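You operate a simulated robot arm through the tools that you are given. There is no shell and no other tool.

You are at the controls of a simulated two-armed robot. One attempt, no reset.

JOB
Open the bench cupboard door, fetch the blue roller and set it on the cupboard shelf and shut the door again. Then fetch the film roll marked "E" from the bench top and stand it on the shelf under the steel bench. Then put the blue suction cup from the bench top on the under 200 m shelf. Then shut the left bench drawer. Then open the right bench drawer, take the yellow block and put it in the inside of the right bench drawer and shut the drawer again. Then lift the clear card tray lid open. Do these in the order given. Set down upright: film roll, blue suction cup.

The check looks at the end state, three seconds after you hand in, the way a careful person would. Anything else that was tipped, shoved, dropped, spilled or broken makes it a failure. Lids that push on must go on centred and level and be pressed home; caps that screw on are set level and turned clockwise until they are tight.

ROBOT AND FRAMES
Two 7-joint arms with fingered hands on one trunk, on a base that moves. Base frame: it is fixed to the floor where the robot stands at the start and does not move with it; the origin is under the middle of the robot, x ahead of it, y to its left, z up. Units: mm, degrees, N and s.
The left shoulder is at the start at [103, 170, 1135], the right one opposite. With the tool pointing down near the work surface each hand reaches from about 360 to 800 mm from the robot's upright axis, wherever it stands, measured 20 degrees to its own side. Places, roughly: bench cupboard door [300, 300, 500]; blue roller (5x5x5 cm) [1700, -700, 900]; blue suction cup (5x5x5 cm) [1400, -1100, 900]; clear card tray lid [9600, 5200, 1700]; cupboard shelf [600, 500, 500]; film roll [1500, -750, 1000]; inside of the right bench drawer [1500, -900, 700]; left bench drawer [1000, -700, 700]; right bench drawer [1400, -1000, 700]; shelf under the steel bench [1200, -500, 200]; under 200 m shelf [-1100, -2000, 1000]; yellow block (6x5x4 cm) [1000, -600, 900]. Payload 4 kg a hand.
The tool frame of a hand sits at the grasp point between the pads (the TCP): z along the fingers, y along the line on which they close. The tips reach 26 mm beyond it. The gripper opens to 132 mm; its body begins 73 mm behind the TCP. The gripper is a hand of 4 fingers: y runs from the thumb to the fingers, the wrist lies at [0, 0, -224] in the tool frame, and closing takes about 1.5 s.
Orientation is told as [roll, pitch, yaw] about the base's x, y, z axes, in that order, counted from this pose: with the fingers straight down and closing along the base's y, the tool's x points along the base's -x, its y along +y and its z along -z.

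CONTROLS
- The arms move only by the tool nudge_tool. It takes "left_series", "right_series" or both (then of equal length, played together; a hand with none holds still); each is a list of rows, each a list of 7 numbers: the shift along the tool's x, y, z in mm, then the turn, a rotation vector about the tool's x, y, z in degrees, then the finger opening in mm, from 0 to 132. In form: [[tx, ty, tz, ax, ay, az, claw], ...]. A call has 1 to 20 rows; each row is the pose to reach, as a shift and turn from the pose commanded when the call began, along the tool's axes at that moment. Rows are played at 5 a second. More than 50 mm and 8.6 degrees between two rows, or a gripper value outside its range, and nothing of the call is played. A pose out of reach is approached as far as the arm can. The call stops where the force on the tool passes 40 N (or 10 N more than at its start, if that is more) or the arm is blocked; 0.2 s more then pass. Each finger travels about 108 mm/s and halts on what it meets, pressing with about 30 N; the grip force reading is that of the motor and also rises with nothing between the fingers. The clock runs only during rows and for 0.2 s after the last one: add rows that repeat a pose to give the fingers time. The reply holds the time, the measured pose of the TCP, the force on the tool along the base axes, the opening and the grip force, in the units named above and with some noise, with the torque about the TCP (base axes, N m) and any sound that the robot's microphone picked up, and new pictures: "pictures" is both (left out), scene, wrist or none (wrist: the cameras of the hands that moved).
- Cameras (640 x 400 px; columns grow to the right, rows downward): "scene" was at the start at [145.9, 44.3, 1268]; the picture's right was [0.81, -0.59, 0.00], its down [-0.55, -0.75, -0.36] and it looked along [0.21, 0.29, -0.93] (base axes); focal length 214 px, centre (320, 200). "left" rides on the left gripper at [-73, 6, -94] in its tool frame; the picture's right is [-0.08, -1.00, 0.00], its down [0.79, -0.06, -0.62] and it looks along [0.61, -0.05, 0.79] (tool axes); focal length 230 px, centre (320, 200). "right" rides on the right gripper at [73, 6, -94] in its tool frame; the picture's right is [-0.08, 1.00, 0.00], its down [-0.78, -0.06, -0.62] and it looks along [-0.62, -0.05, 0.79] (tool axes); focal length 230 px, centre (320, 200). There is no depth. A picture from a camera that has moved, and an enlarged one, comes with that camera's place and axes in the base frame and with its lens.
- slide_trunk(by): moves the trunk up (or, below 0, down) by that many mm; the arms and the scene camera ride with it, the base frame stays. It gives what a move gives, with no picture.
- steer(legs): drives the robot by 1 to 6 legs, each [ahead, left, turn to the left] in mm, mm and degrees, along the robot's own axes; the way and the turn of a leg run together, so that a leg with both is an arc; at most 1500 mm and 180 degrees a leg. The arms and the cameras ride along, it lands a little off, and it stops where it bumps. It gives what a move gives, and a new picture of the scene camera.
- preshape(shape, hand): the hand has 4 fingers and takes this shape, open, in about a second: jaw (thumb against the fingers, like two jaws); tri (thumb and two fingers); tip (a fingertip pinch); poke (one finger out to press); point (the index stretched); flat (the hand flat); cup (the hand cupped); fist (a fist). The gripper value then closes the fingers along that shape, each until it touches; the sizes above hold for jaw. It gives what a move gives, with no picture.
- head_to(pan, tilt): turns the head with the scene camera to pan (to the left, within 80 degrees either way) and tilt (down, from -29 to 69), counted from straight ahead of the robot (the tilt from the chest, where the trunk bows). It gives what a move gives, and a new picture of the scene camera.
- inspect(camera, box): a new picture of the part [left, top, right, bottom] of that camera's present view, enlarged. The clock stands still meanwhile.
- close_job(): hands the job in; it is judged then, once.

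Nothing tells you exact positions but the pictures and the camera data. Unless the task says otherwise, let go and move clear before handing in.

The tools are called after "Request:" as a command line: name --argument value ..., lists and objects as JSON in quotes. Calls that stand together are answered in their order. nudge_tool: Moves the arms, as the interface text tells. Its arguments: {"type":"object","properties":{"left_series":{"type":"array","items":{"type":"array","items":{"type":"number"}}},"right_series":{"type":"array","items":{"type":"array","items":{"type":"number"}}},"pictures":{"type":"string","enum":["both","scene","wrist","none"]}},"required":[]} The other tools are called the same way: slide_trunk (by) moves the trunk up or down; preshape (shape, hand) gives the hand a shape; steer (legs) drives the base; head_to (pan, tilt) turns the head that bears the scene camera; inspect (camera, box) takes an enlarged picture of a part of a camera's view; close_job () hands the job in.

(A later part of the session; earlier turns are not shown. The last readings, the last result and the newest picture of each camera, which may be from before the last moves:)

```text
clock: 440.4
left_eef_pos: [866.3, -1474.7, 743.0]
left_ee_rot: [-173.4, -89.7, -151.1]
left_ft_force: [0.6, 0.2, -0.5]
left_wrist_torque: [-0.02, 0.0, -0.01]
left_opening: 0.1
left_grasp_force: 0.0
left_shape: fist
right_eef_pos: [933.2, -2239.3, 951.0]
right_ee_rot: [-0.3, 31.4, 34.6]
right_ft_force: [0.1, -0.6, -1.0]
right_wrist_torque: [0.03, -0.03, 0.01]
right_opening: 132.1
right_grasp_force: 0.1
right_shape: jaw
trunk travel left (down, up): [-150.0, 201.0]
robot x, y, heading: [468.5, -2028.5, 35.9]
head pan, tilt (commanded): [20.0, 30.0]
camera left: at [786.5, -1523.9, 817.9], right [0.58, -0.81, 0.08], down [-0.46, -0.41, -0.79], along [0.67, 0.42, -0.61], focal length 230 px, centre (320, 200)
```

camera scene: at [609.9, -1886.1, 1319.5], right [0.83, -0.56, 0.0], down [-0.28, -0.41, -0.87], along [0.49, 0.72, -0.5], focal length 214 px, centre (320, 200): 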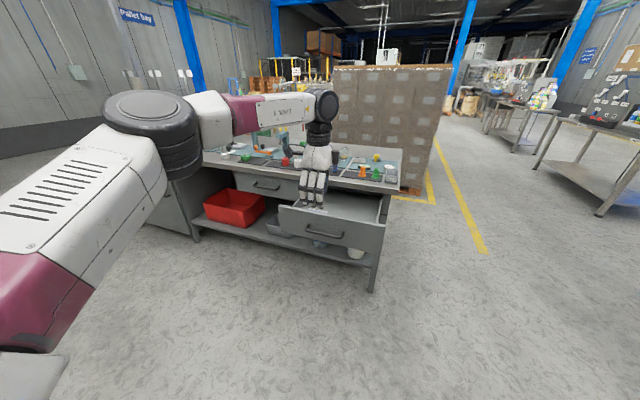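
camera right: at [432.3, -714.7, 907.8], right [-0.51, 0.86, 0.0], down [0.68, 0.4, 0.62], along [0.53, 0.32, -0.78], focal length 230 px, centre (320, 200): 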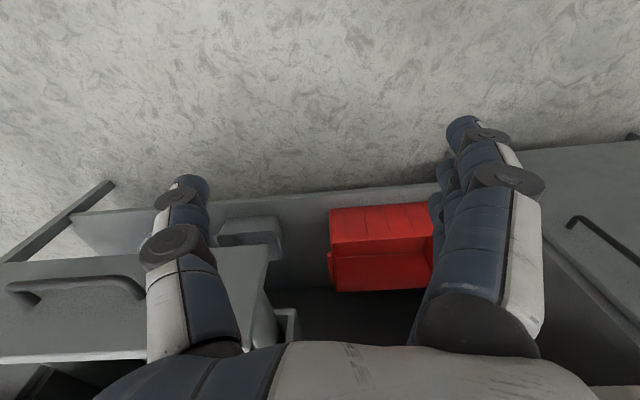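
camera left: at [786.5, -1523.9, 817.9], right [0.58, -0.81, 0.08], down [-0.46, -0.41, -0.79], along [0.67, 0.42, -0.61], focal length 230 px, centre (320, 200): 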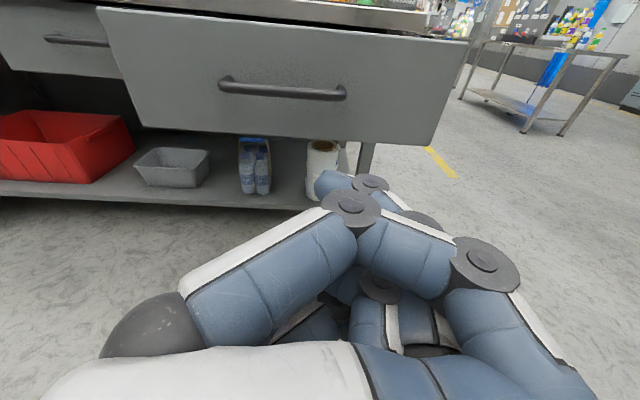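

Request:
steer --legs '[[0, 50, 0.3], [190, 0, 0]]'

Request:
inspect --camera "left" --box '[0, 0, 640, 400]'

```text
clock: 442.6
left_eef_pos: [988.3, -1322.3, 742.7]
left_ee_rot: [-176.8, -89.8, -147.7]
left_ft_force: [0.5, 0.0, -0.2]
left_wrist_torque: [0.04, -0.01, -0.03]
left_opening: 0.3
left_grasp_force: 0.1
left_shape: fist
right_eef_pos: [1058.1, -2087.8, 952.2]
right_ee_rot: [-0.3, 31.4, 34.8]
right_ft_force: [0.5, -0.4, -0.5]
right_wrist_torque: [0.0, 0.01, -0.01]
right_opening: 132.0
right_grasp_force: 0.1
right_shape: jaw
trunk travel left (down, up): [-150.0, 201.0]
robot x, y, heading: [588.0, -1875.3, 35.8]
head pan, tilt (commanded): [20.0, 30.0]
camera scene: at [735.2, -1733.6, 1319.3], right [0.83, -0.56, 0.0], down [-0.28, -0.41, -0.87], along [0.49, 0.72, -0.5], focal length 214 px, centre (320, 200)
```

scene: 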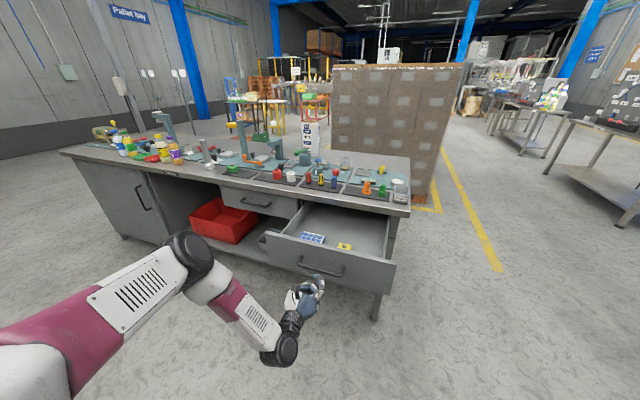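

```text
1.00 times, centred on (320, 200) of left (not enlarged: the box is as wide or as high as the picture)
camera zoom: at [910.7, -1371.5, 817.7], right [0.58, -0.81, 0.08], down [-0.46, -0.41, -0.79], along [0.67, 0.42, -0.61], focal length 230 px, centre (320, 200)
```

zoom: 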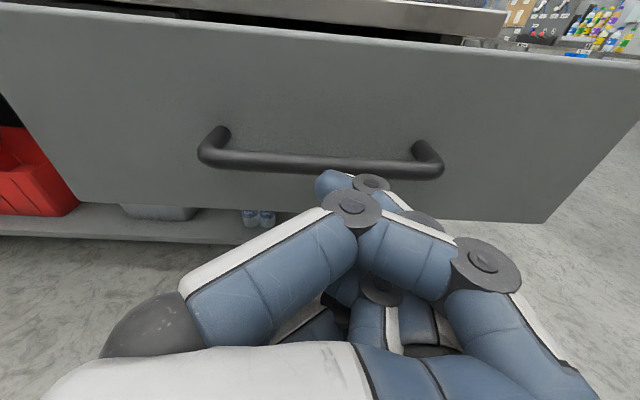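

Request:
steer --legs '[[130, 0, 0.3], [120, 0, 0]]'

Request:
nudge_tool --left_series '[[0, 0, 15, 0, 0, 0, 0], [0, 0, 30, 0, 0, 0, 0], [0, 0, 45, 0, 0, 0, 0], [0, 0, 60, 0, 0, 0, 0], [0, 0, 70, 0, 0, 0, 0], [0, 0, 80, 0, 0, 0, 0], [0, 0, 90, 0, 0, 0, 0], [0, 0, 100, 0, 0, 0, 0]]' --pictures "both"

```text
clock: 444.8
left_eef_pos: [1192.5, -1174.6, 743.2]
left_ee_rot: [-177.0, -89.8, -147.3]
left_ft_force: [0.3, 0.1, 0.5]
left_wrist_torque: [-0.02, 0.0, 0.0]
left_opening: 0.4
left_grasp_force: 0.0
left_shape: fist
right_eef_pos: [1263.0, -1939.0, 951.2]
right_ee_rot: [-0.3, 31.3, 34.8]
right_ft_force: [-0.6, 0.3, 0.2]
right_wrist_torque: [0.0, -0.02, 0.02]
right_opening: 132.0
right_grasp_force: 0.0
right_shape: jaw
trunk travel left (down, up): [-150.0, 201.0]
robot x, y, heading: [797.3, -1728.5, 36.1]
head pan, tilt (commanded): [20.0, 30.0]
camera scene: at [938.6, -1585.6, 1319.3], right [0.83, -0.56, 0.0], down [-0.28, -0.41, -0.87], along [0.48, 0.72, -0.5], focal length 214 px, centre (320, 200)
```

scene: 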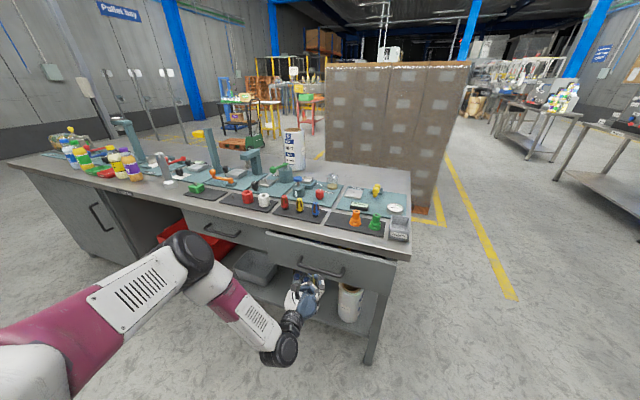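

```text
clock: 446.2
left_eef_pos: [1252.9, -1138.0, 742.7]
left_ee_rot: [-93.9, -89.8, 128.8]
left_ft_force: [-18.2, -18.5, 11.8]
left_wrist_torque: [0.04, -0.08, -0.07]
left_opening: 0.4
left_grasp_force: 0.0
left_shape: fist
right_eef_pos: [1260.5, -1942.3, 954.5]
right_ee_rot: [-0.3, 31.1, 35.0]
right_ft_force: [0.0, 0.1, -0.3]
right_wrist_torque: [0.02, 0.03, -0.01]
right_opening: 132.1
right_grasp_force: 0.1
right_shape: jaw
trunk travel left (down, up): [-150.0, 201.0]
robot x, y, heading: [801.2, -1730.7, 35.9]
head pan, tilt (commanded): [20.0, 30.0]
stopped in row 7 (left hand): the force on the tool passed its limit at 56 N (the readings are from after the stop); the commanded pose is now the measured one
camera scene: at [933.9, -1589.6, 1320.5], right [0.83, -0.56, 0.0], down [-0.28, -0.41, -0.87], along [0.49, 0.72, -0.5], focal length 214 px, centre (320, 200)
camera left: at [1174.5, -1184.9, 817.4], right [0.57, -0.82, 0.08], down [-0.47, -0.4, -0.78], along [0.67, 0.41, -0.61], focal length 230 px, centre (320, 200)
```

scene: 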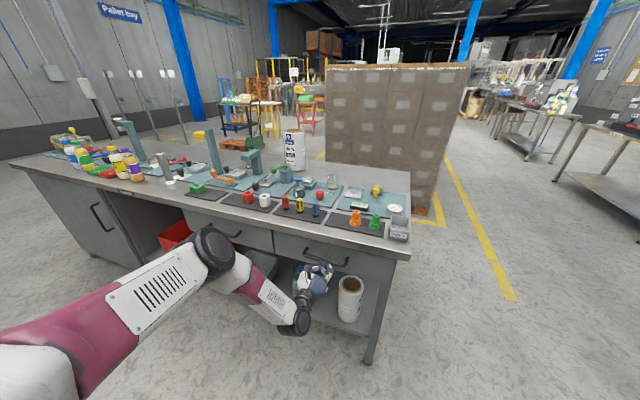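
left: 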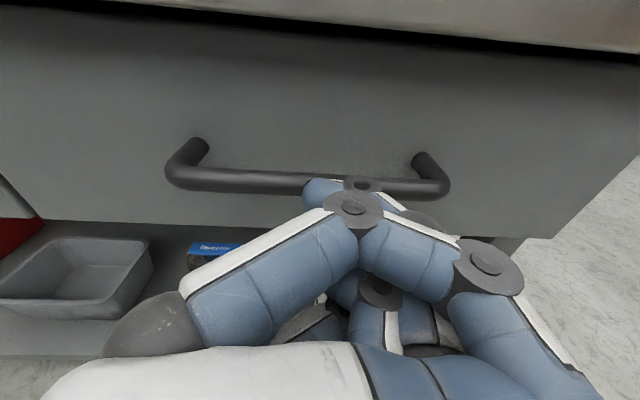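

The right drawer is shut with the block inside. Now I retract, back away and look for the clear card tray, which should be about 10 m off beyond the bench.

Request:
nudge_tool --left_series '[[0, 0, -10, 0, 0, 0, 0], [0, 0, -30, 0, 0, 0, 0], [0, 0, -70, 0, 0, 0, 0], [0, 0, -110, 0, 0, 0, 0], [0, 0, -150, 0, 0, 0, 0]]' --pictures "none"

Request:
steer --legs '[[-400, 0, 0]]'

Request:
slide_trunk --by 200

Request:
head_to --pan 0 --tilt 8

Request:
inspect --camera "scene" --box '[200, 60, 460, 222]'

Request:
inspect --camera "scene" --box '[400, 60, 640, 210]'

```text
clock: 447.4
left_eef_pos: [1135.5, -1221.4, 743.1]
left_ee_rot: [-29.6, -89.9, 64.8]
left_ft_force: [-0.5, 0.2, 0.2]
left_wrist_torque: [-0.02, -0.03, -0.01]
left_opening: 0.0
left_grasp_force: 0.1
left_shape: fist
right_eef_pos: [1262.2, -1941.5, 950.5]
right_ee_rot: [-0.3, 31.5, 34.9]
right_ft_force: [-0.4, -0.3, 0.3]
right_wrist_torque: [-0.01, 0.03, 0.01]
right_opening: 132.1
right_grasp_force: 0.0
right_shape: jaw
trunk travel left (down, up): [-150.0, 201.0]
robot x, y, heading: [795.8, -1728.9, 36.1]
head pan, tilt (commanded): [20.0, 30.0]
```

```text
clock: 449.9
left_eef_pos: [809.5, -1456.6, 742.3]
left_ee_rot: [-36.9, -89.7, 71.9]
left_ft_force: [-0.1, 0.7, -0.7]
left_wrist_torque: [0.0, 0.0, -0.02]
left_opening: 0.1
left_grasp_force: 0.1
left_shape: fist
right_eef_pos: [936.7, -2175.9, 950.7]
right_ee_rot: [-0.3, 31.4, 34.9]
right_ft_force: [-0.5, 0.4, 0.0]
right_wrist_torque: [0.0, 0.01, 0.04]
right_opening: 132.0
right_grasp_force: 0.0
right_shape: jaw
trunk travel left (down, up): [-150.0, 201.0]
robot x, y, heading: [469.8, -1964.4, 36.2]
head pan, tilt (commanded): [20.0, 30.0]
camera scene: at [611.5, -1823.1, 1319.6], right [0.83, -0.56, 0.0], down [-0.28, -0.41, -0.87], along [0.48, 0.72, -0.5], focal length 214 px, centre (320, 200)
```

scene: 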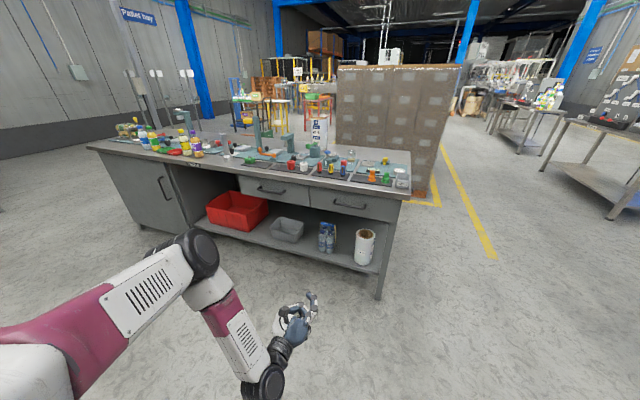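

```text
clock: 452.1
left_eef_pos: [809.8, -1456.3, 943.1]
left_ee_rot: [-27.5, -89.7, 62.6]
left_ft_force: [-0.5, 0.3, 0.6]
left_wrist_torque: [0.01, 0.01, 0.01]
left_opening: 0.0
left_grasp_force: 0.0
left_shape: fist
right_eef_pos: [937.3, -2176.2, 1152.6]
right_ee_rot: [-0.3, 31.4, 35.0]
right_ft_force: [-0.3, 0.7, -0.5]
right_wrist_torque: [-0.01, -0.03, -0.01]
right_opening: 131.9
right_grasp_force: 0.1
right_shape: jaw
trunk travel left (down, up): [-350.0, 1.0]
robot x, y, heading: [471.1, -1964.9, 36.0]
head pan, tilt (commanded): [20.0, 30.0]
```

```text
clock: 453.0
left_eef_pos: [809.4, -1456.5, 942.4]
left_ee_rot: [-33.0, -89.7, 68.0]
left_ft_force: [0.3, -0.7, -0.9]
left_wrist_torque: [0.02, -0.01, 0.0]
left_opening: 0.0
left_grasp_force: 0.1
left_shape: fist
right_eef_pos: [936.7, -2175.8, 1150.9]
right_ee_rot: [-0.3, 31.4, 34.9]
right_ft_force: [0.6, -0.2, -0.1]
right_wrist_torque: [0.0, 0.01, 0.02]
right_opening: 131.7
right_grasp_force: 0.1
right_shape: jaw
trunk travel left (down, up): [-350.0, 1.0]
robot x, y, heading: [473.2, -1968.8, 35.8]
head pan, tilt (commanded): [0.0, 8.0]
camera scene: at [575.0, -1887.7, 1558.7], right [0.59, -0.81, 0.0], down [-0.11, -0.08, -0.99], along [0.8, 0.58, -0.14], focal length 214 px, centre (320, 200)
```

scene: 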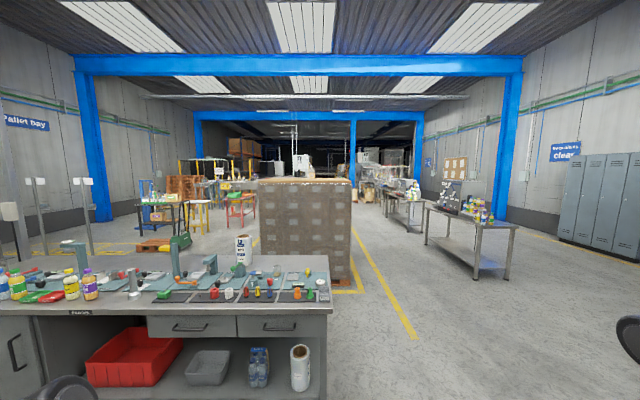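

```text
2.46 times, centred on (330, 141) of scene
camera zoom: at [575.0, -1887.7, 1558.7], right [0.59, -0.81, 0.0], down [-0.11, -0.08, -0.99], along [0.8, 0.58, -0.14], focal length 528 px, centre (295, 345)
```

zoom: 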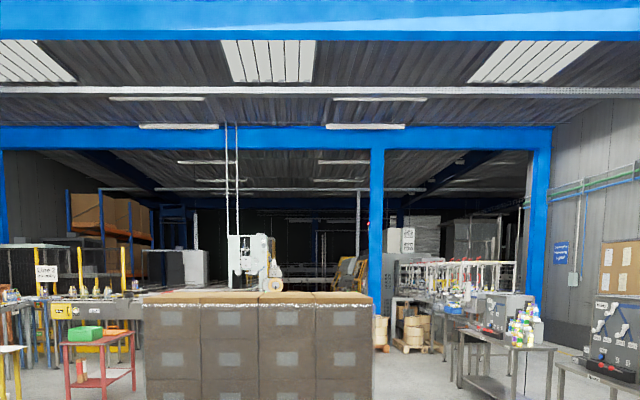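

```text
2.67 times, centred on (520, 135) of scene
camera zoom: at [575.0, -1887.7, 1558.7], right [0.59, -0.81, 0.0], down [-0.11, -0.08, -0.99], along [0.8, 0.58, -0.14], focal length 572 px, centre (-213, 373)
```

zoom: 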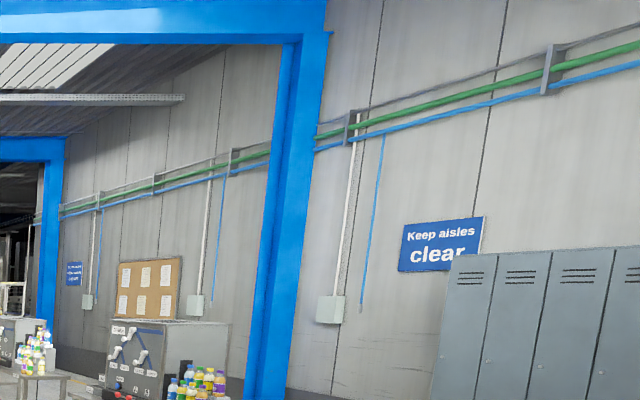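

The target position corresponds to a white machine far behind the pallet stack. I drive right into the aisle and then forward along it.

Request:
steer --legs '[[0, -1300, 0.3], [1500, 0, 0], [1500, 0, 0]]'

```text
clock: 467.2
left_eef_pos: [1862.3, -2295.3, 955.4]
left_ee_rot: [-159.1, -88.7, -166.1]
left_ft_force: [-0.3, -0.4, 0.6]
left_wrist_torque: [0.0, -0.02, 0.0]
left_opening: 0.3
left_grasp_force: 0.0
left_shape: fist
right_eef_pos: [1947.3, -3027.8, 1156.9]
right_ee_rot: [1.4, 33.5, 34.0]
right_ft_force: [0.2, 0.0, 0.4]
right_wrist_torque: [0.04, 0.02, 0.01]
right_opening: 131.6
right_grasp_force: 0.1
right_shape: jaw
trunk travel left (down, up): [-350.0, 1.0]
robot x, y, heading: [1542.0, -2791.3, 35.5]
head pan, tilt (commanded): [0.0, 8.0]
stopped in leg 2: the robot was blocked; the commanded pose is now the measured one
camera scene: at [1611.8, -2730.5, 1561.8], right [0.58, -0.81, 0.01], down [-0.09, -0.07, -0.99], along [0.81, 0.58, -0.12], focal length 214 px, centre (320, 200)
```

scene: 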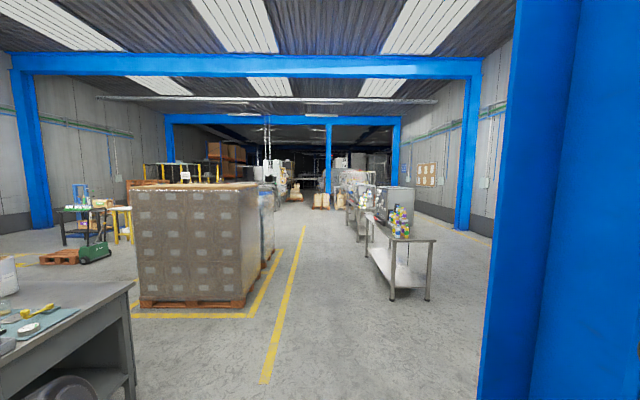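

I bumped a blue column on the right with the right arm side. I back off and look at it.

Request:
steer --legs '[[-250, 0, 0], [0, 450, 0]]'

Request:
head_to --pan -30 --tilt 25

```text
clock: 467.9
left_eef_pos: [1866.6, -2296.2, 950.1]
left_ee_rot: [-147.0, -89.1, -178.6]
left_ft_force: [0.0, -0.4, 0.3]
left_wrist_torque: [0.0, 0.03, -0.01]
left_opening: 0.0
left_grasp_force: 0.1
left_shape: fist
right_eef_pos: [1943.9, -3029.6, 1154.8]
right_ee_rot: [1.4, 34.0, 33.8]
right_ft_force: [0.8, -0.5, 0.6]
right_wrist_torque: [0.0, 0.01, 0.01]
right_opening: 132.1
right_grasp_force: 0.0
right_shape: jaw
trunk travel left (down, up): [-350.0, 1.0]
robot x, y, heading: [1535.4, -2794.2, 35.3]
head pan, tilt (commanded): [0.0, 8.0]
stopped in leg 1: the robot was blocked; the commanded pose is now the measured one
camera scene: at [1617.9, -2727.2, 1560.4], right [0.58, -0.82, 0.01], down [-0.1, -0.08, -0.99], along [0.81, 0.57, -0.12], focal length 214 px, centre (320, 200)
```

scene: 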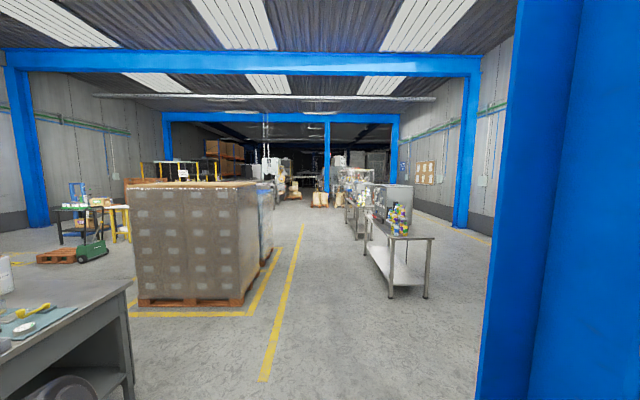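

```text
clock: 468.8
left_eef_pos: [1865.3, -2295.7, 950.6]
left_ee_rot: [-155.1, -89.1, -170.1]
left_ft_force: [0.1, -0.3, 0.1]
left_wrist_torque: [-0.02, 0.01, 0.0]
left_opening: 0.0
left_grasp_force: 0.1
left_shape: fist
right_eef_pos: [1945.1, -3029.8, 1154.3]
right_ee_rot: [1.8, 34.2, 34.2]
right_ft_force: [0.5, 0.7, 0.4]
right_wrist_torque: [0.02, -0.01, -0.02]
right_opening: 132.2
right_grasp_force: 0.0
right_shape: jaw
trunk travel left (down, up): [-350.0, 1.0]
robot x, y, heading: [1538.3, -2793.2, 35.6]
head pan, tilt (commanded): [-30.0, 25.0]
camera scene: at [1633.7, -2774.5, 1533.4], right [0.1, -1.0, 0.0], down [-0.4, -0.04, -0.91], along [0.91, 0.09, -0.41], focal length 214 px, centre (320, 200)
```

scene: 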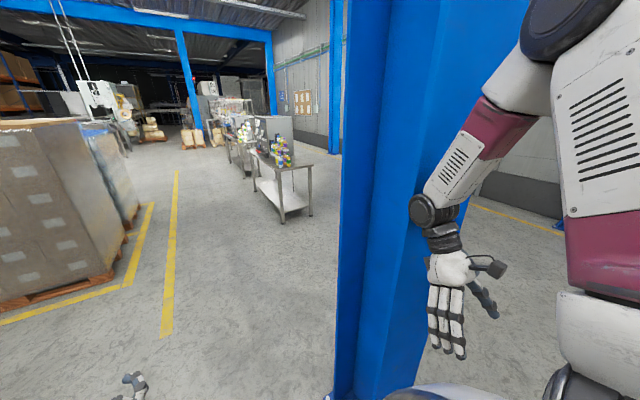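

Request:
steer --legs '[[0, 120, 0]]'

```text
clock: 469.5
left_eef_pos: [1869.5, -2296.6, 949.0]
left_ee_rot: [-140.9, -89.4, 175.3]
left_ft_force: [-0.5, 0.6, 0.0]
left_wrist_torque: [-0.01, 0.0, -0.04]
left_opening: 0.0
left_grasp_force: 0.0
left_shape: fist
right_eef_pos: [1944.9, -3030.3, 1153.5]
right_ee_rot: [1.9, 34.7, 33.7]
right_ft_force: [0.0, 0.4, -0.8]
right_wrist_torque: [-0.02, -0.01, -0.01]
right_opening: 132.0
right_grasp_force: 0.1
right_shape: jaw
trunk travel left (down, up): [-350.0, 1.0]
robot x, y, heading: [1535.9, -2800.4, 35.3]
head pan, tilt (commanded): [-30.0, 25.0]
stopped in leg 1: the robot was blocked; the commanded pose is now the measured one
camera scene: at [1638.3, -2771.1, 1532.6], right [0.09, -1.0, 0.0], down [-0.41, -0.04, -0.91], along [0.91, 0.08, -0.41], focal length 214 px, centre (320, 200)
```

scene: 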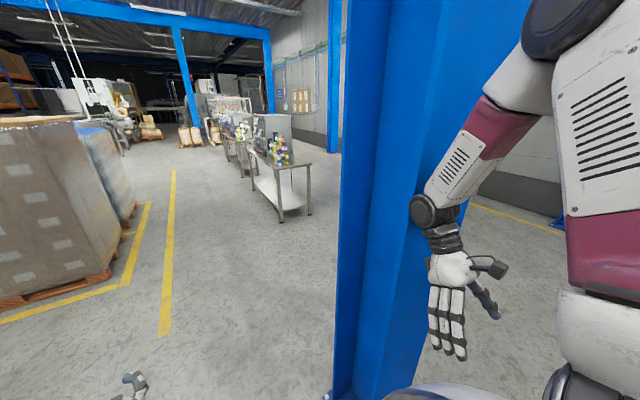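

Request:
head_to --pan -45 --tilt 65

Request:
inspect --camera "right" --box '[0, 0, 640, 400]'

```text
clock: 470.6
left_eef_pos: [1867.8, -2295.7, 949.2]
left_ee_rot: [-151.0, -89.3, -174.5]
left_ft_force: [-0.7, -0.4, 0.0]
left_wrist_torque: [0.0, 0.01, -0.02]
left_opening: 0.0
left_grasp_force: 0.2
left_shape: fist
right_eef_pos: [1944.0, -3030.1, 1152.7]
right_ee_rot: [1.9, 34.6, 34.1]
right_ft_force: [-0.4, -0.5, -0.1]
right_wrist_torque: [0.0, -0.02, 0.01]
right_opening: 132.1
right_grasp_force: 0.0
right_shape: jaw
trunk travel left (down, up): [-350.0, 1.0]
robot x, y, heading: [1537.9, -2801.5, 35.4]
head pan, tilt (commanded): [-45.0, 65.0]
camera scene: at [1606.4, -2791.7, 1476.8], right [-0.17, -0.99, -0.01], down [-0.89, 0.15, -0.43], along [0.43, -0.07, -0.9], focal length 214 px, centre (320, 200)
```

scene: 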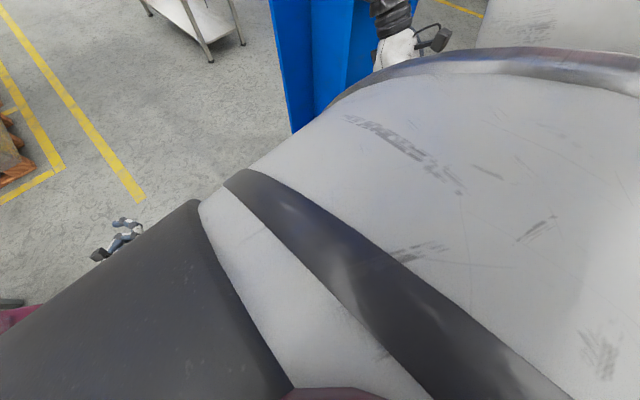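

```text
1.00 times, centred on (320, 200) of right (not enlarged: the box is as wide or as high as the picture)
camera zoom: at [1936.7, -3030.4, 1273.4], right [-0.49, 0.87, -0.02], down [0.87, 0.49, 0.06], along [0.06, 0.01, -1.0], focal length 230 px, centre (320, 200)
```

zoom: 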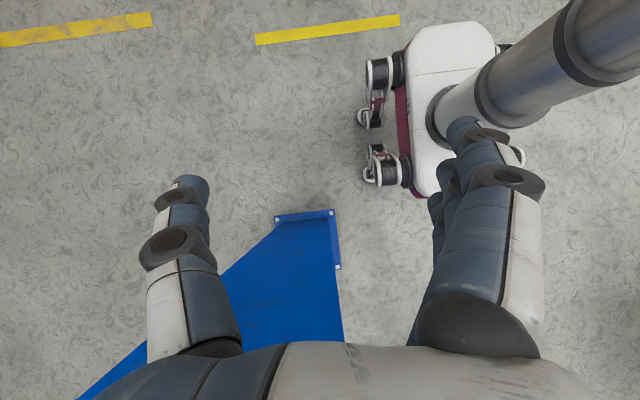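

The right wrist is pressed against the column. I pull the right hand back first.

Request:
nudge_tool --right_series '[[20, 0, 0, 0, 0, 0, 132], [40, 0, 10, 0, 0, 0, 132], [60, 0, 30, 0, 0, 0, 132], [60, 0, 60, 0, 0, 0, 132]]' --pictures "none"

Request:
steer --legs '[[-60, 0, 0]]'

```text
clock: 471.6
left_eef_pos: [1880.3, -2292.4, 942.3]
left_ee_rot: [-19.8, -89.7, 54.4]
left_ft_force: [0.0, -0.3, -0.6]
left_wrist_torque: [0.0, -0.02, 0.0]
left_opening: 0.1
left_grasp_force: 0.0
left_shape: fist
right_eef_pos: [1888.6, -3065.8, 1135.7]
right_ee_rot: [2.0, 35.3, 34.2]
right_ft_force: [-0.1, -0.5, -0.1]
right_wrist_torque: [0.0, 0.01, -0.01]
right_opening: 131.9
right_grasp_force: 0.1
right_shape: jaw
trunk travel left (down, up): [-350.0, 1.0]
robot x, y, heading: [1533.9, -2795.5, 35.2]
head pan, tilt (commanded): [-45.0, 65.0]
```

```text
clock: 472.5
left_eef_pos: [1828.9, -2327.8, 944.2]
left_ee_rot: [-38.7, -89.8, 73.2]
left_ft_force: [-0.2, -0.9, 0.6]
left_wrist_torque: [0.02, 0.0, 0.0]
left_opening: 0.2
left_grasp_force: 0.0
left_shape: fist
right_eef_pos: [1838.6, -3103.1, 1135.8]
right_ee_rot: [2.0, 35.3, 34.1]
right_ft_force: [0.2, -0.6, -0.9]
right_wrist_torque: [0.03, 0.0, 0.0]
right_opening: 132.1
right_grasp_force: 0.2
right_shape: jaw
trunk travel left (down, up): [-350.0, 1.0]
robot x, y, heading: [1489.1, -2832.0, 35.6]
head pan, tilt (commanded): [-45.0, 65.0]
camera scene: at [1574.4, -2820.8, 1475.6], right [-0.17, -0.99, 0.0], down [-0.89, 0.15, -0.42], along [0.42, -0.07, -0.91], focal length 214 px, centre (320, 200)
```

scene: 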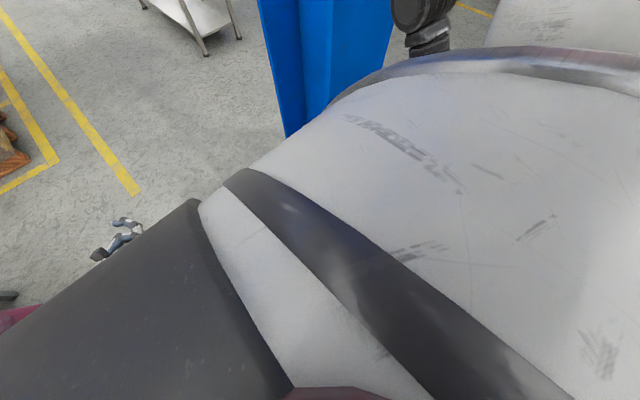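

Request:
steer --legs '[[0, 365, 0.5], [1500, 0, 0], [1500, 0, 0], [1200, 0, 0]]'

Request:
head_to --pan 15 --tilt 10

```text
clock: 496.3
left_eef_pos: [5005.8, 529.3, 941.6]
left_ee_rot: [-26.0, -89.6, 62.6]
left_ft_force: [0.2, 0.0, 0.3]
left_wrist_torque: [0.01, -0.03, -0.01]
left_opening: 0.0
left_grasp_force: 0.0
left_shape: fist
right_eef_pos: [5042.8, -244.4, 1135.8]
right_ee_rot: [2.0, 35.3, 36.2]
right_ft_force: [0.4, 0.5, -0.2]
right_wrist_torque: [0.04, 0.01, -0.03]
right_opening: 132.0
right_grasp_force: 0.1
right_shape: jaw
trunk travel left (down, up): [-350.0, 1.0]
robot x, y, heading: [4678.3, 12.2, 37.5]
head pan, tilt (commanded): [-45.0, 65.0]
camera scene: at [4769.2, 28.5, 1475.5], right [-0.13, -0.99, 0.0], down [-0.9, 0.12, -0.42], along [0.42, -0.06, -0.91], focal length 214 px, centre (320, 200)
```

scene: 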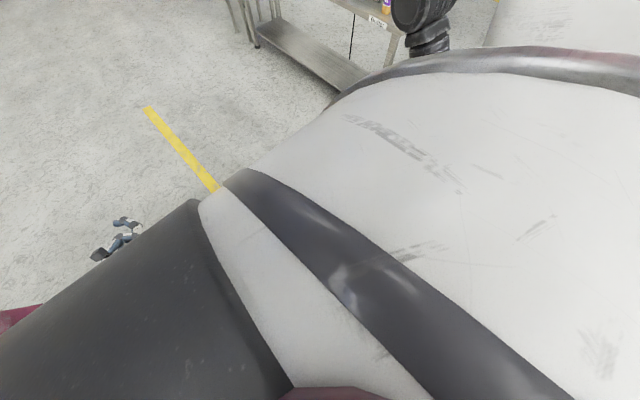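

```text
clock: 497.6
left_eef_pos: [5005.1, 529.3, 941.0]
left_ee_rot: [-26.9, -89.7, 63.6]
left_ft_force: [-0.3, 0.3, -0.2]
left_wrist_torque: [0.0, 0.01, 0.02]
left_opening: 0.0
left_grasp_force: 0.1
left_shape: fist
right_eef_pos: [5040.9, -243.7, 1136.2]
right_ee_rot: [2.0, 35.2, 36.3]
right_ft_force: [0.5, 0.7, 1.4]
right_wrist_torque: [-0.01, 0.01, -0.04]
right_opening: 131.8
right_grasp_force: 0.0
right_shape: jaw
trunk travel left (down, up): [-350.0, 1.0]
robot x, y, heading: [4677.5, 8.5, 37.7]
head pan, tilt (commanded): [15.0, 10.0]
camera scene: at [4765.5, 110.1, 1555.4], right [0.79, -0.61, 0.0], down [-0.11, -0.14, -0.98], along [0.6, 0.78, -0.17], focal length 214 px, centre (320, 200)
```

scene: 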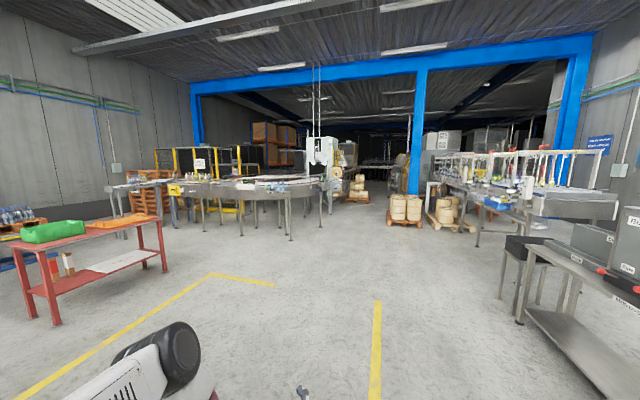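

Request:
inspect --camera "scene" --box '[270, 110, 430, 230]'

Request:
inspect --camera "scene" --box '[400, 110, 640, 260]'

Request:
inspect --camera "scene" --box '[100, 130, 340, 260]'

```text
3.33 times, centred on (350, 170) of scene
camera zoom: at [4765.5, 110.1, 1555.4], right [0.79, -0.61, 0.0], down [-0.11, -0.14, -0.98], along [0.6, 0.78, -0.17], focal length 715 px, centre (220, 300)
```

zoom: 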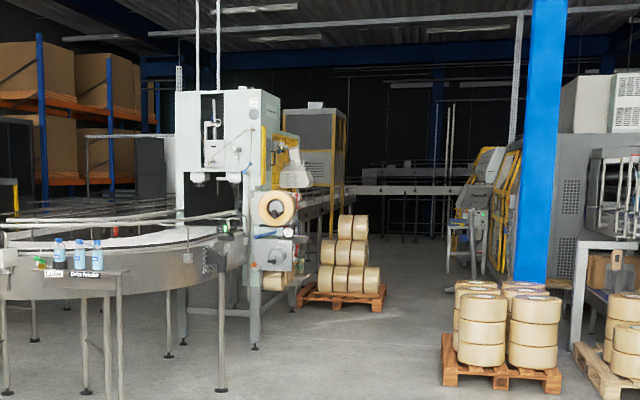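

```text
2.67 times, centred on (520, 185) of scene
camera zoom: at [4765.5, 110.1, 1555.4], right [0.79, -0.61, 0.0], down [-0.11, -0.14, -0.98], along [0.6, 0.78, -0.17], focal length 572 px, centre (-213, 240)
```

zoom: 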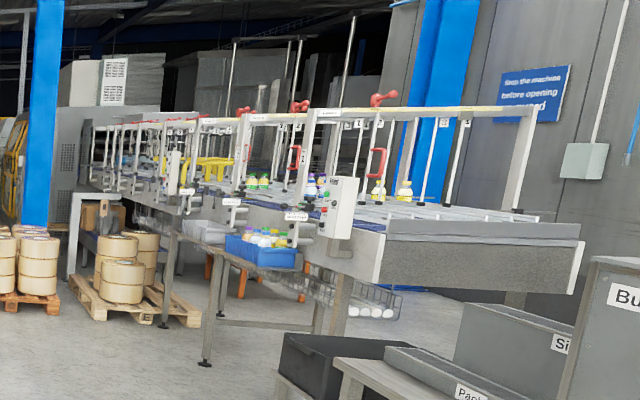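

```text
2.67 times, centred on (220, 195) of scene
camera zoom: at [4765.5, 110.1, 1555.4], right [0.79, -0.61, 0.0], down [-0.11, -0.14, -0.98], along [0.6, 0.78, -0.17], focal length 572 px, centre (587, 213)
```

zoom: 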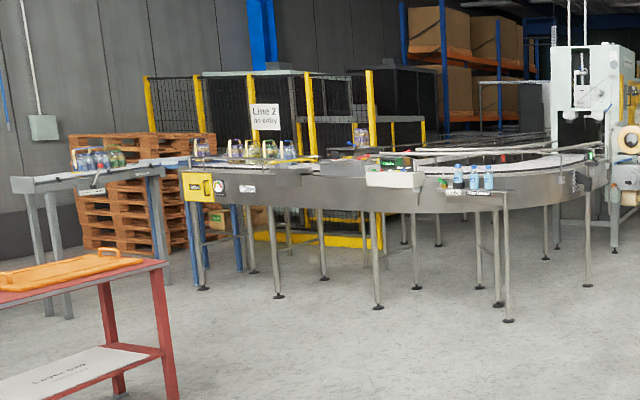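

The area ahead shows a conveyor line with a labelling/handle machine near the target position. I drive on across the open floor towards it.

Request:
steer --legs '[[1500, 130, 0], [1500, 130, 0], [1400, 100, 0]]'

Request:
head_to --pan 20 --tilt 0

```text
refused: leg 1 is longer than a leg can be; nothing moved
```

```text
clock: 498.3
left_eef_pos: [5005.6, 529.5, 942.3]
left_ee_rot: [-26.9, -89.7, 63.6]
left_ft_force: [-1.0, 0.5, 0.7]
left_wrist_torque: [0.03, -0.01, 0.0]
left_opening: 0.0
left_grasp_force: 0.0
left_shape: fist
right_eef_pos: [5041.9, -245.2, 1136.6]
right_ee_rot: [2.0, 35.3, 36.2]
right_ft_force: [0.7, -0.3, 0.3]
right_wrist_torque: [0.0, 0.02, 0.0]
right_opening: 131.9
right_grasp_force: 0.0
right_shape: jaw
trunk travel left (down, up): [-350.0, 1.0]
robot x, y, heading: [4680.3, 13.4, 37.3]
head pan, tilt (commanded): [20.0, 0.0]
camera scene: at [4757.3, 112.3, 1571.5], right [0.84, -0.54, 0.0], down [0.0, 0.0, -1.0], along [0.54, 0.84, 0.0], focal length 214 px, centre (320, 200)
```

scene: 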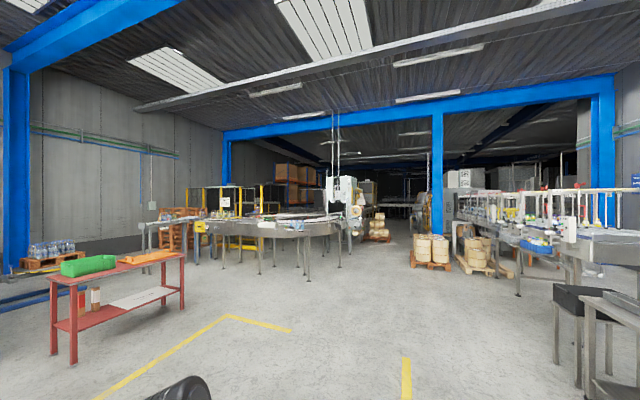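

Request:
steer --legs '[[1450, 120, 0], [1450, 120, 0], [1300, 100, 0]]'

Request:
inspect --camera "scene" --box '[240, 60, 480, 260]'

```text
clock: 518.5
left_eef_pos: [7998.9, 3488.3, 942.3]
left_ee_rot: [-26.1, -89.8, 66.9]
left_ft_force: [-0.8, 0.3, -0.3]
left_wrist_torque: [-0.02, 0.0, -0.02]
left_opening: 0.1
left_grasp_force: 0.1
left_shape: fist
right_eef_pos: [8091.3, 2720.3, 1135.4]
right_ee_rot: [2.0, 35.3, 40.3]
right_ft_force: [0.7, -0.1, 0.3]
right_wrist_torque: [-0.02, -0.03, 0.04]
right_opening: 132.0
right_grasp_force: 0.0
right_shape: jaw
trunk travel left (down, up): [-350.0, 1.0]
robot x, y, heading: [7712.7, 2948.9, 41.8]
head pan, tilt (commanded): [20.0, 0.0]
camera scene: at [7781.8, 3054.6, 1571.5], right [0.88, -0.47, 0.0], down [0.0, 0.0, -1.0], along [0.47, 0.88, 0.0], focal length 214 px, centre (320, 200)
```

scene: 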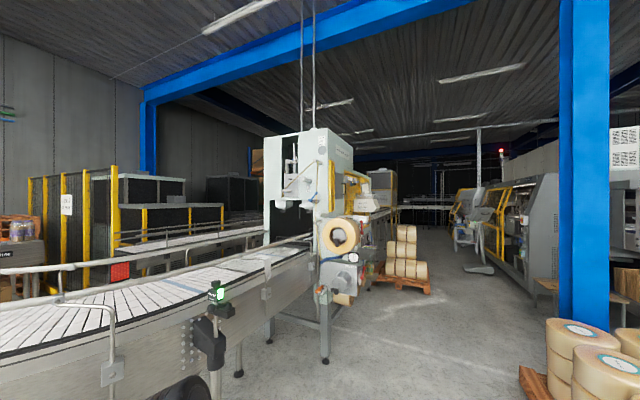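

```text
2.00 times, centred on (360, 160) of scene
camera zoom: at [7781.8, 3054.6, 1571.5], right [0.88, -0.47, 0.0], down [0.0, 0.0, -1.0], along [0.47, 0.88, 0.0], focal length 429 px, centre (240, 280)
```

zoom: 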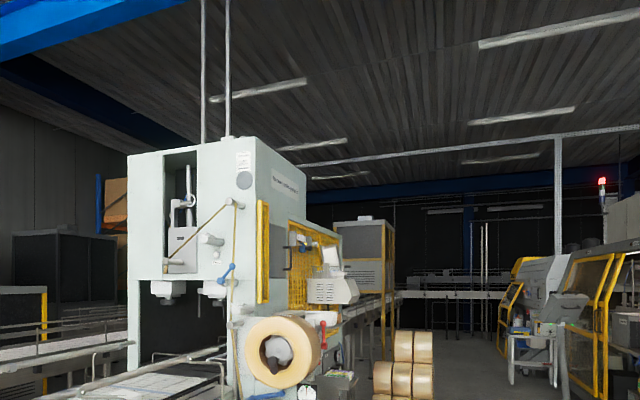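

Request:
inspect --camera "scene" --box '[330, 150, 410, 230]'

Request:
inspect --camera "scene" --box '[300, 210, 400, 310]'

```text
5.00 times, centred on (370, 190) of scene
camera zoom: at [7781.8, 3054.6, 1571.5], right [0.88, -0.47, 0.0], down [0.0, 0.0, -1.0], along [0.47, 0.88, 0.0], focal length 1072 px, centre (70, 250)
```

zoom: 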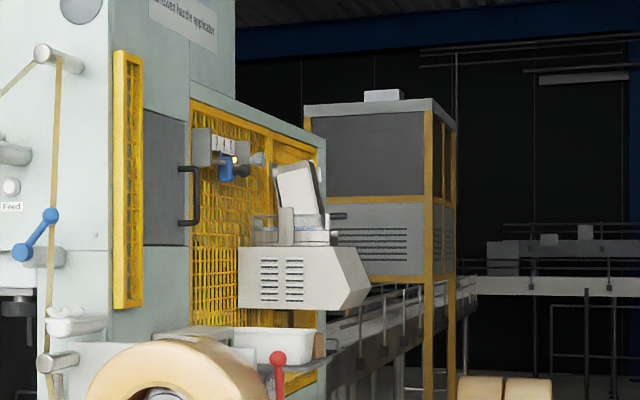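

```text
4.00 times, centred on (350, 260) of scene
camera zoom: at [7781.8, 3054.6, 1571.5], right [0.88, -0.47, 0.0], down [0.0, 0.0, -1.0], along [0.47, 0.88, 0.0], focal length 858 px, centre (200, -40)
```

zoom: 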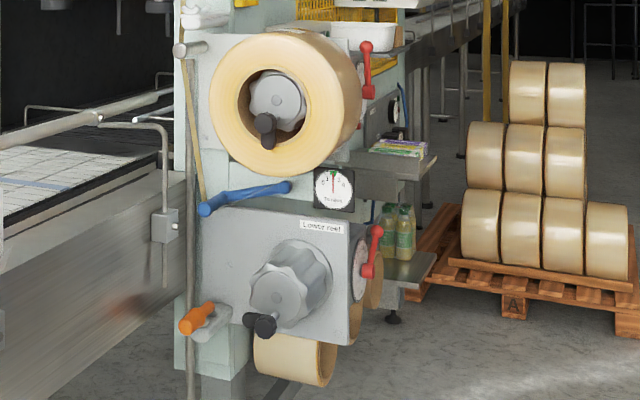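

This is the handle applicator; the card tray unit sits on its right side near (9600, 5200), z≈1.7 m. I go up the corridor beside it and then turn to face it.

Request:
steer --legs '[[0, 0, -5.5], [0, -190, 0], [1400, 0, 0], [700, 0, 0]]'

Request:
head_to --pan 60 --tilt 0

```text
clock: 531.5
left_eef_pos: [9909.3, 4493.9, 943.2]
left_ee_rot: [-24.9, -89.7, 57.6]
left_ft_force: [0.7, 0.1, 0.6]
left_wrist_torque: [-0.02, 0.02, 0.01]
left_opening: 0.0
left_grasp_force: 0.0
left_shape: fist
right_eef_pos: [9892.2, 3719.1, 1133.9]
right_ee_rot: [2.1, 35.4, 32.3]
right_ft_force: [0.3, 0.2, 0.6]
right_wrist_torque: [-0.01, 0.02, 0.0]
right_opening: 132.1
right_grasp_force: 0.1
right_shape: jaw
trunk travel left (down, up): [-350.0, 1.0]
robot x, y, heading: [9546.1, 3998.0, 33.5]
head pan, tilt (commanded): [20.0, 0.0]
camera scene: at [9633.3, 4094.1, 1571.5], right [0.8, -0.59, 0.0], down [0.0, 0.0, -1.0], along [0.59, 0.8, 0.0], focal length 214 px, centre (320, 200)
```

scene: 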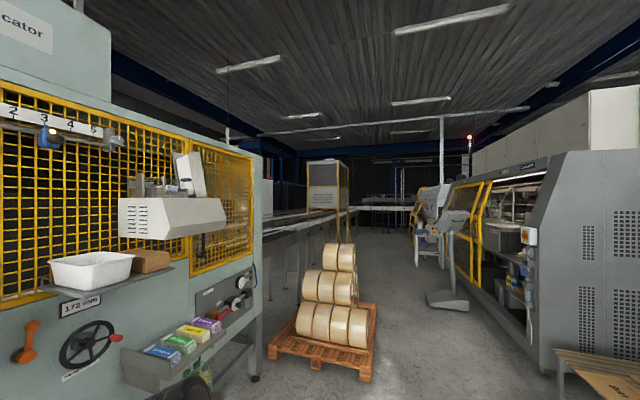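

```text
clock: 532.5
left_eef_pos: [9908.7, 4493.9, 941.5]
left_ee_rot: [-26.1, -89.7, 58.8]
left_ft_force: [0.8, 0.6, 0.2]
left_wrist_torque: [-0.02, -0.03, -0.03]
left_opening: 0.1
left_grasp_force: 0.1
left_shape: fist
right_eef_pos: [9891.6, 3719.1, 1135.3]
right_ee_rot: [2.0, 35.3, 32.2]
right_ft_force: [-1.5, 0.4, 0.2]
right_wrist_torque: [0.0, 0.0, 0.01]
right_opening: 132.2
right_grasp_force: 0.0
right_shape: jaw
trunk travel left (down, up): [-350.0, 1.0]
robot x, y, heading: [9551.6, 3998.6, 33.8]
head pan, tilt (commanded): [60.0, 0.0]
camera scene: at [9574.0, 4111.3, 1571.5], right [1.0, 0.06, 0.0], down [0.0, 0.0, -1.0], along [-0.06, 1.0, 0.0], focal length 214 px, centre (320, 200)
```

scene: 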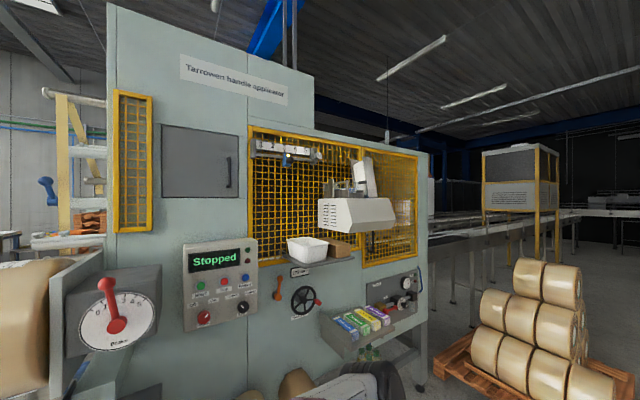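

Request:
inspect --camera "scene" --box '[300, 130, 420, 245]'

```text
3.48 times, centred on (360, 188) of scene
camera zoom: at [9574.0, 4111.3, 1571.5], right [1.0, 0.06, 0.0], down [0.0, 0.0, -1.0], along [-0.06, 1.0, 0.0], focal length 746 px, centre (181, 244)
```

zoom: 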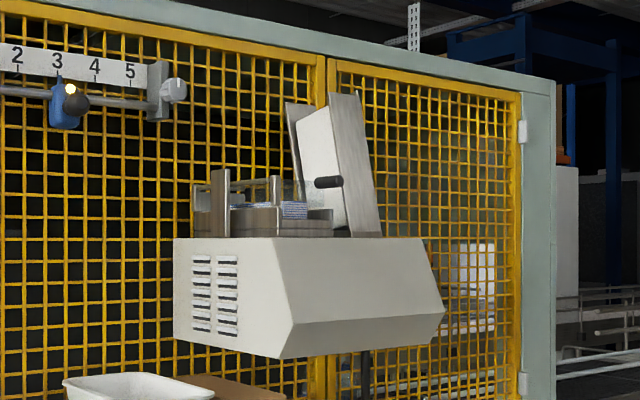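

Request:
steer --legs '[[745, 30, 0], [0, 0, 92]]'

Request:
head_to --pan 0 --tilt 0

Request:
inspect --camera "scene" --box '[240, 120, 400, 240]'

```text
clock: 540.6
left_eef_pos: [9659.9, 4781.8, 942.5]
left_ee_rot: [-27.3, -89.7, 152.1]
left_ft_force: [-0.9, 0.3, -0.2]
left_wrist_torque: [0.03, 0.02, 0.02]
left_opening: 0.0
left_grasp_force: 0.1
left_shape: fist
right_eef_pos: [10434.2, 4792.4, 1135.3]
right_ee_rot: [2.0, 35.4, 124.2]
right_ft_force: [-0.4, -0.7, -0.8]
right_wrist_torque: [0.0, 0.02, -0.02]
right_opening: 132.1
right_grasp_force: 0.1
right_shape: jaw
trunk travel left (down, up): [-350.0, 1.0]
robot x, y, heading: [10166.7, 4440.9, 125.7]
head pan, tilt (commanded): [60.0, 0.0]
camera scene: at [10049.9, 4462.3, 1571.5], right [-0.1, 1.0, 0.0], down [0.0, 0.0, -1.0], along [-1.0, -0.1, 0.0], focal length 214 px, centre (320, 200)
```

scene: 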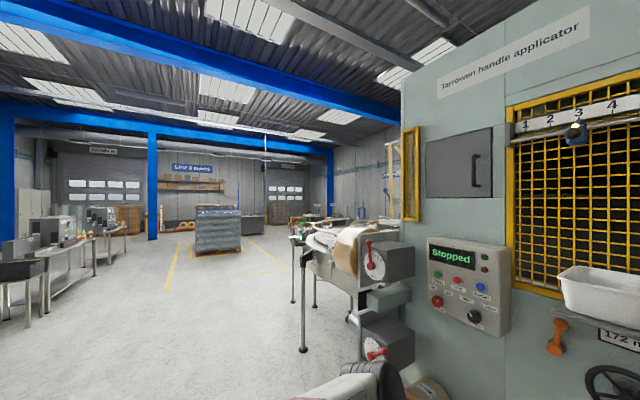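

```text
clock: 541.9
left_eef_pos: [9658.9, 4780.9, 942.9]
left_ee_rot: [-26.2, -89.7, 151.0]
left_ft_force: [0.0, -0.7, -0.2]
left_wrist_torque: [0.03, 0.02, 0.0]
left_opening: 0.0
left_grasp_force: 0.0
left_shape: fist
right_eef_pos: [10435.0, 4792.0, 1134.2]
right_ee_rot: [1.9, 35.3, 124.3]
right_ft_force: [0.4, 0.1, 0.3]
right_wrist_torque: [0.0, -0.04, 0.0]
right_opening: 131.7
right_grasp_force: 0.0
right_shape: jaw
trunk travel left (down, up): [-350.0, 1.0]
robot x, y, heading: [10165.4, 4437.3, 125.8]
head pan, tilt (commanded): [0.0, 0.0]
camera scene: at [10087.1, 4544.2, 1571.5], right [0.81, 0.58, 0.0], down [0.0, 0.0, -1.0], along [-0.58, 0.81, 0.0], focal length 214 px, centre (320, 200)
```

scene: 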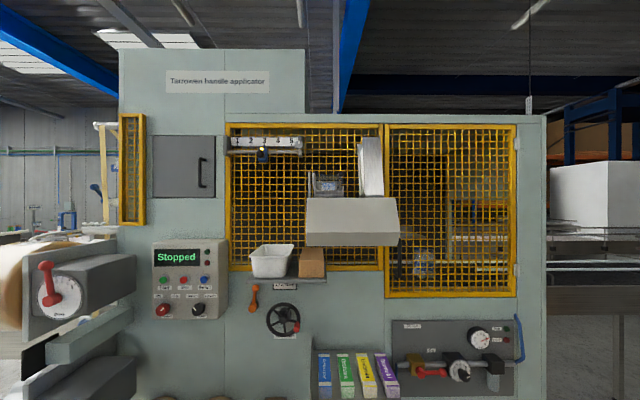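

```text
3.33 times, centred on (320, 180) of scene
camera zoom: at [10087.1, 4544.2, 1571.5], right [0.81, 0.58, 0.0], down [0.0, 0.0, -1.0], along [-0.58, 0.81, 0.0], focal length 715 px, centre (320, 267)
```

zoom: 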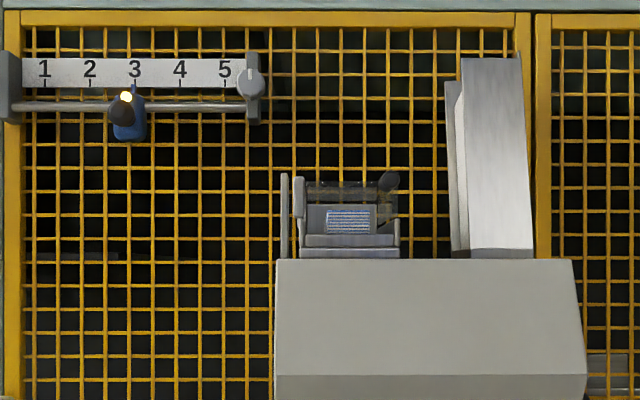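

Request:
inspect --camera "scene" --box '[300, 145, 364, 205]'

```text
6.67 times, centred on (332, 175) of scene
camera zoom: at [10087.1, 4544.2, 1571.5], right [0.81, 0.58, 0.0], down [0.0, 0.0, -1.0], along [-0.58, 0.81, 0.0], focal length 1430 px, centre (240, 367)
```

zoom: 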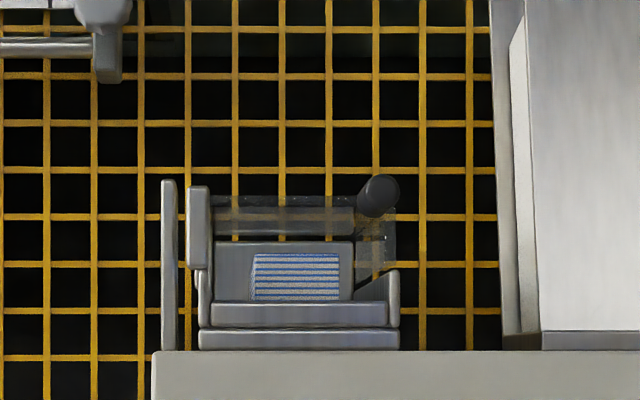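

The clear lid covers a small card tray on the unit (z≈1.65 m), with a black knob at its right. I raise the left hand to view it from above with the wrist camera.

Request:
preshape --shape "jaw" --hand "left"

Request:
nudge_tool --left_series '[[-45, 0, 0, 0, 0, 0, 90], [-90, 0, 0, 0, 0, 0, 90], [-135, 0, 0, 0, 0, 0, 90], [-180, 0, 0, 0, 0, 0, 90], [-225, 0, 0, 0, 0, 0, 90], [-270, 0, 0, 0, 0, 0, 90], [-315, 0, 0, 0, 0, 0, 90], [-360, 0, 0, 0, 0, 0, 90], [-405, 0, 0, 0, 0, 0, 90], [-450, 0, 0, 0, 0, 0, 90], [-495, 0, 0, 0, 0, 0, 90], [-540, 0, 0, 0, 0, 0, 90], [-585, 0, 0, 0, 0, 0, 90], [-630, 0, 0, 0, 0, 0, 90], [-675, 0, 0, 0, 0, 0, 90], [-720, 0, 0, 0, 0, 0, 90], [-765, 0, 0, 0, 0, 0, 90], [-790, 0, 0, 0, 0, 0, 90]]' --pictures "both"

```text
clock: 542.8
left_eef_pos: [9659.6, 4781.2, 942.0]
left_ee_rot: [-25.7, -89.8, 150.4]
left_ft_force: [-0.2, 0.1, -0.1]
left_wrist_torque: [0.02, -0.01, -0.02]
left_opening: 131.9
left_grasp_force: 0.0
left_shape: jaw
right_eef_pos: [10435.3, 4791.9, 1135.7]
right_ee_rot: [2.1, 35.3, 124.4]
right_ft_force: [0.4, -1.3, 0.0]
right_wrist_torque: [0.02, 0.0, -0.02]
right_opening: 132.2
right_grasp_force: 0.0
right_shape: jaw
trunk travel left (down, up): [-350.0, 1.0]
robot x, y, heading: [10168.7, 4437.4, 125.6]
head pan, tilt (commanded): [0.0, 0.0]
```

```text
clock: 546.6
left_eef_pos: [9656.3, 4783.4, 1732.0]
left_ee_rot: [-21.1, -89.7, 145.9]
left_ft_force: [0.6, -0.9, -0.1]
left_wrist_torque: [0.01, 0.04, 0.01]
left_opening: 90.5
left_grasp_force: 0.0
left_shape: jaw
right_eef_pos: [10435.2, 4791.5, 1134.6]
right_ee_rot: [2.0, 35.4, 124.4]
right_ft_force: [0.7, 0.8, -0.5]
right_wrist_torque: [-0.03, 0.0, 0.0]
right_opening: 131.6
right_grasp_force: 0.1
right_shape: jaw
trunk travel left (down, up): [-350.0, 1.0]
robot x, y, heading: [10165.4, 4440.1, 125.9]
head pan, tilt (commanded): [0.0, 0.0]
camera scene: at [10087.4, 4544.3, 1571.5], right [0.81, 0.58, 0.0], down [0.0, 0.0, -1.0], along [-0.58, 0.81, 0.0], focal length 214 px, centre (320, 200)
camera left: at [9705.8, 4704.4, 1807.7], right [0.82, 0.57, 0.08], down [0.4, -0.47, -0.78], along [-0.41, 0.67, -0.62], focal length 230 px, centre (320, 200)
```

scene: 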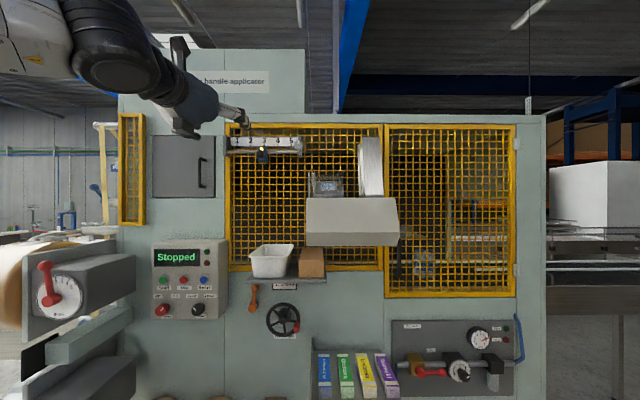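
left: 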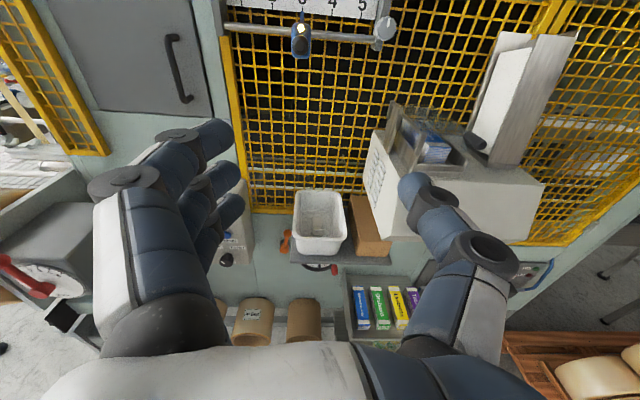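

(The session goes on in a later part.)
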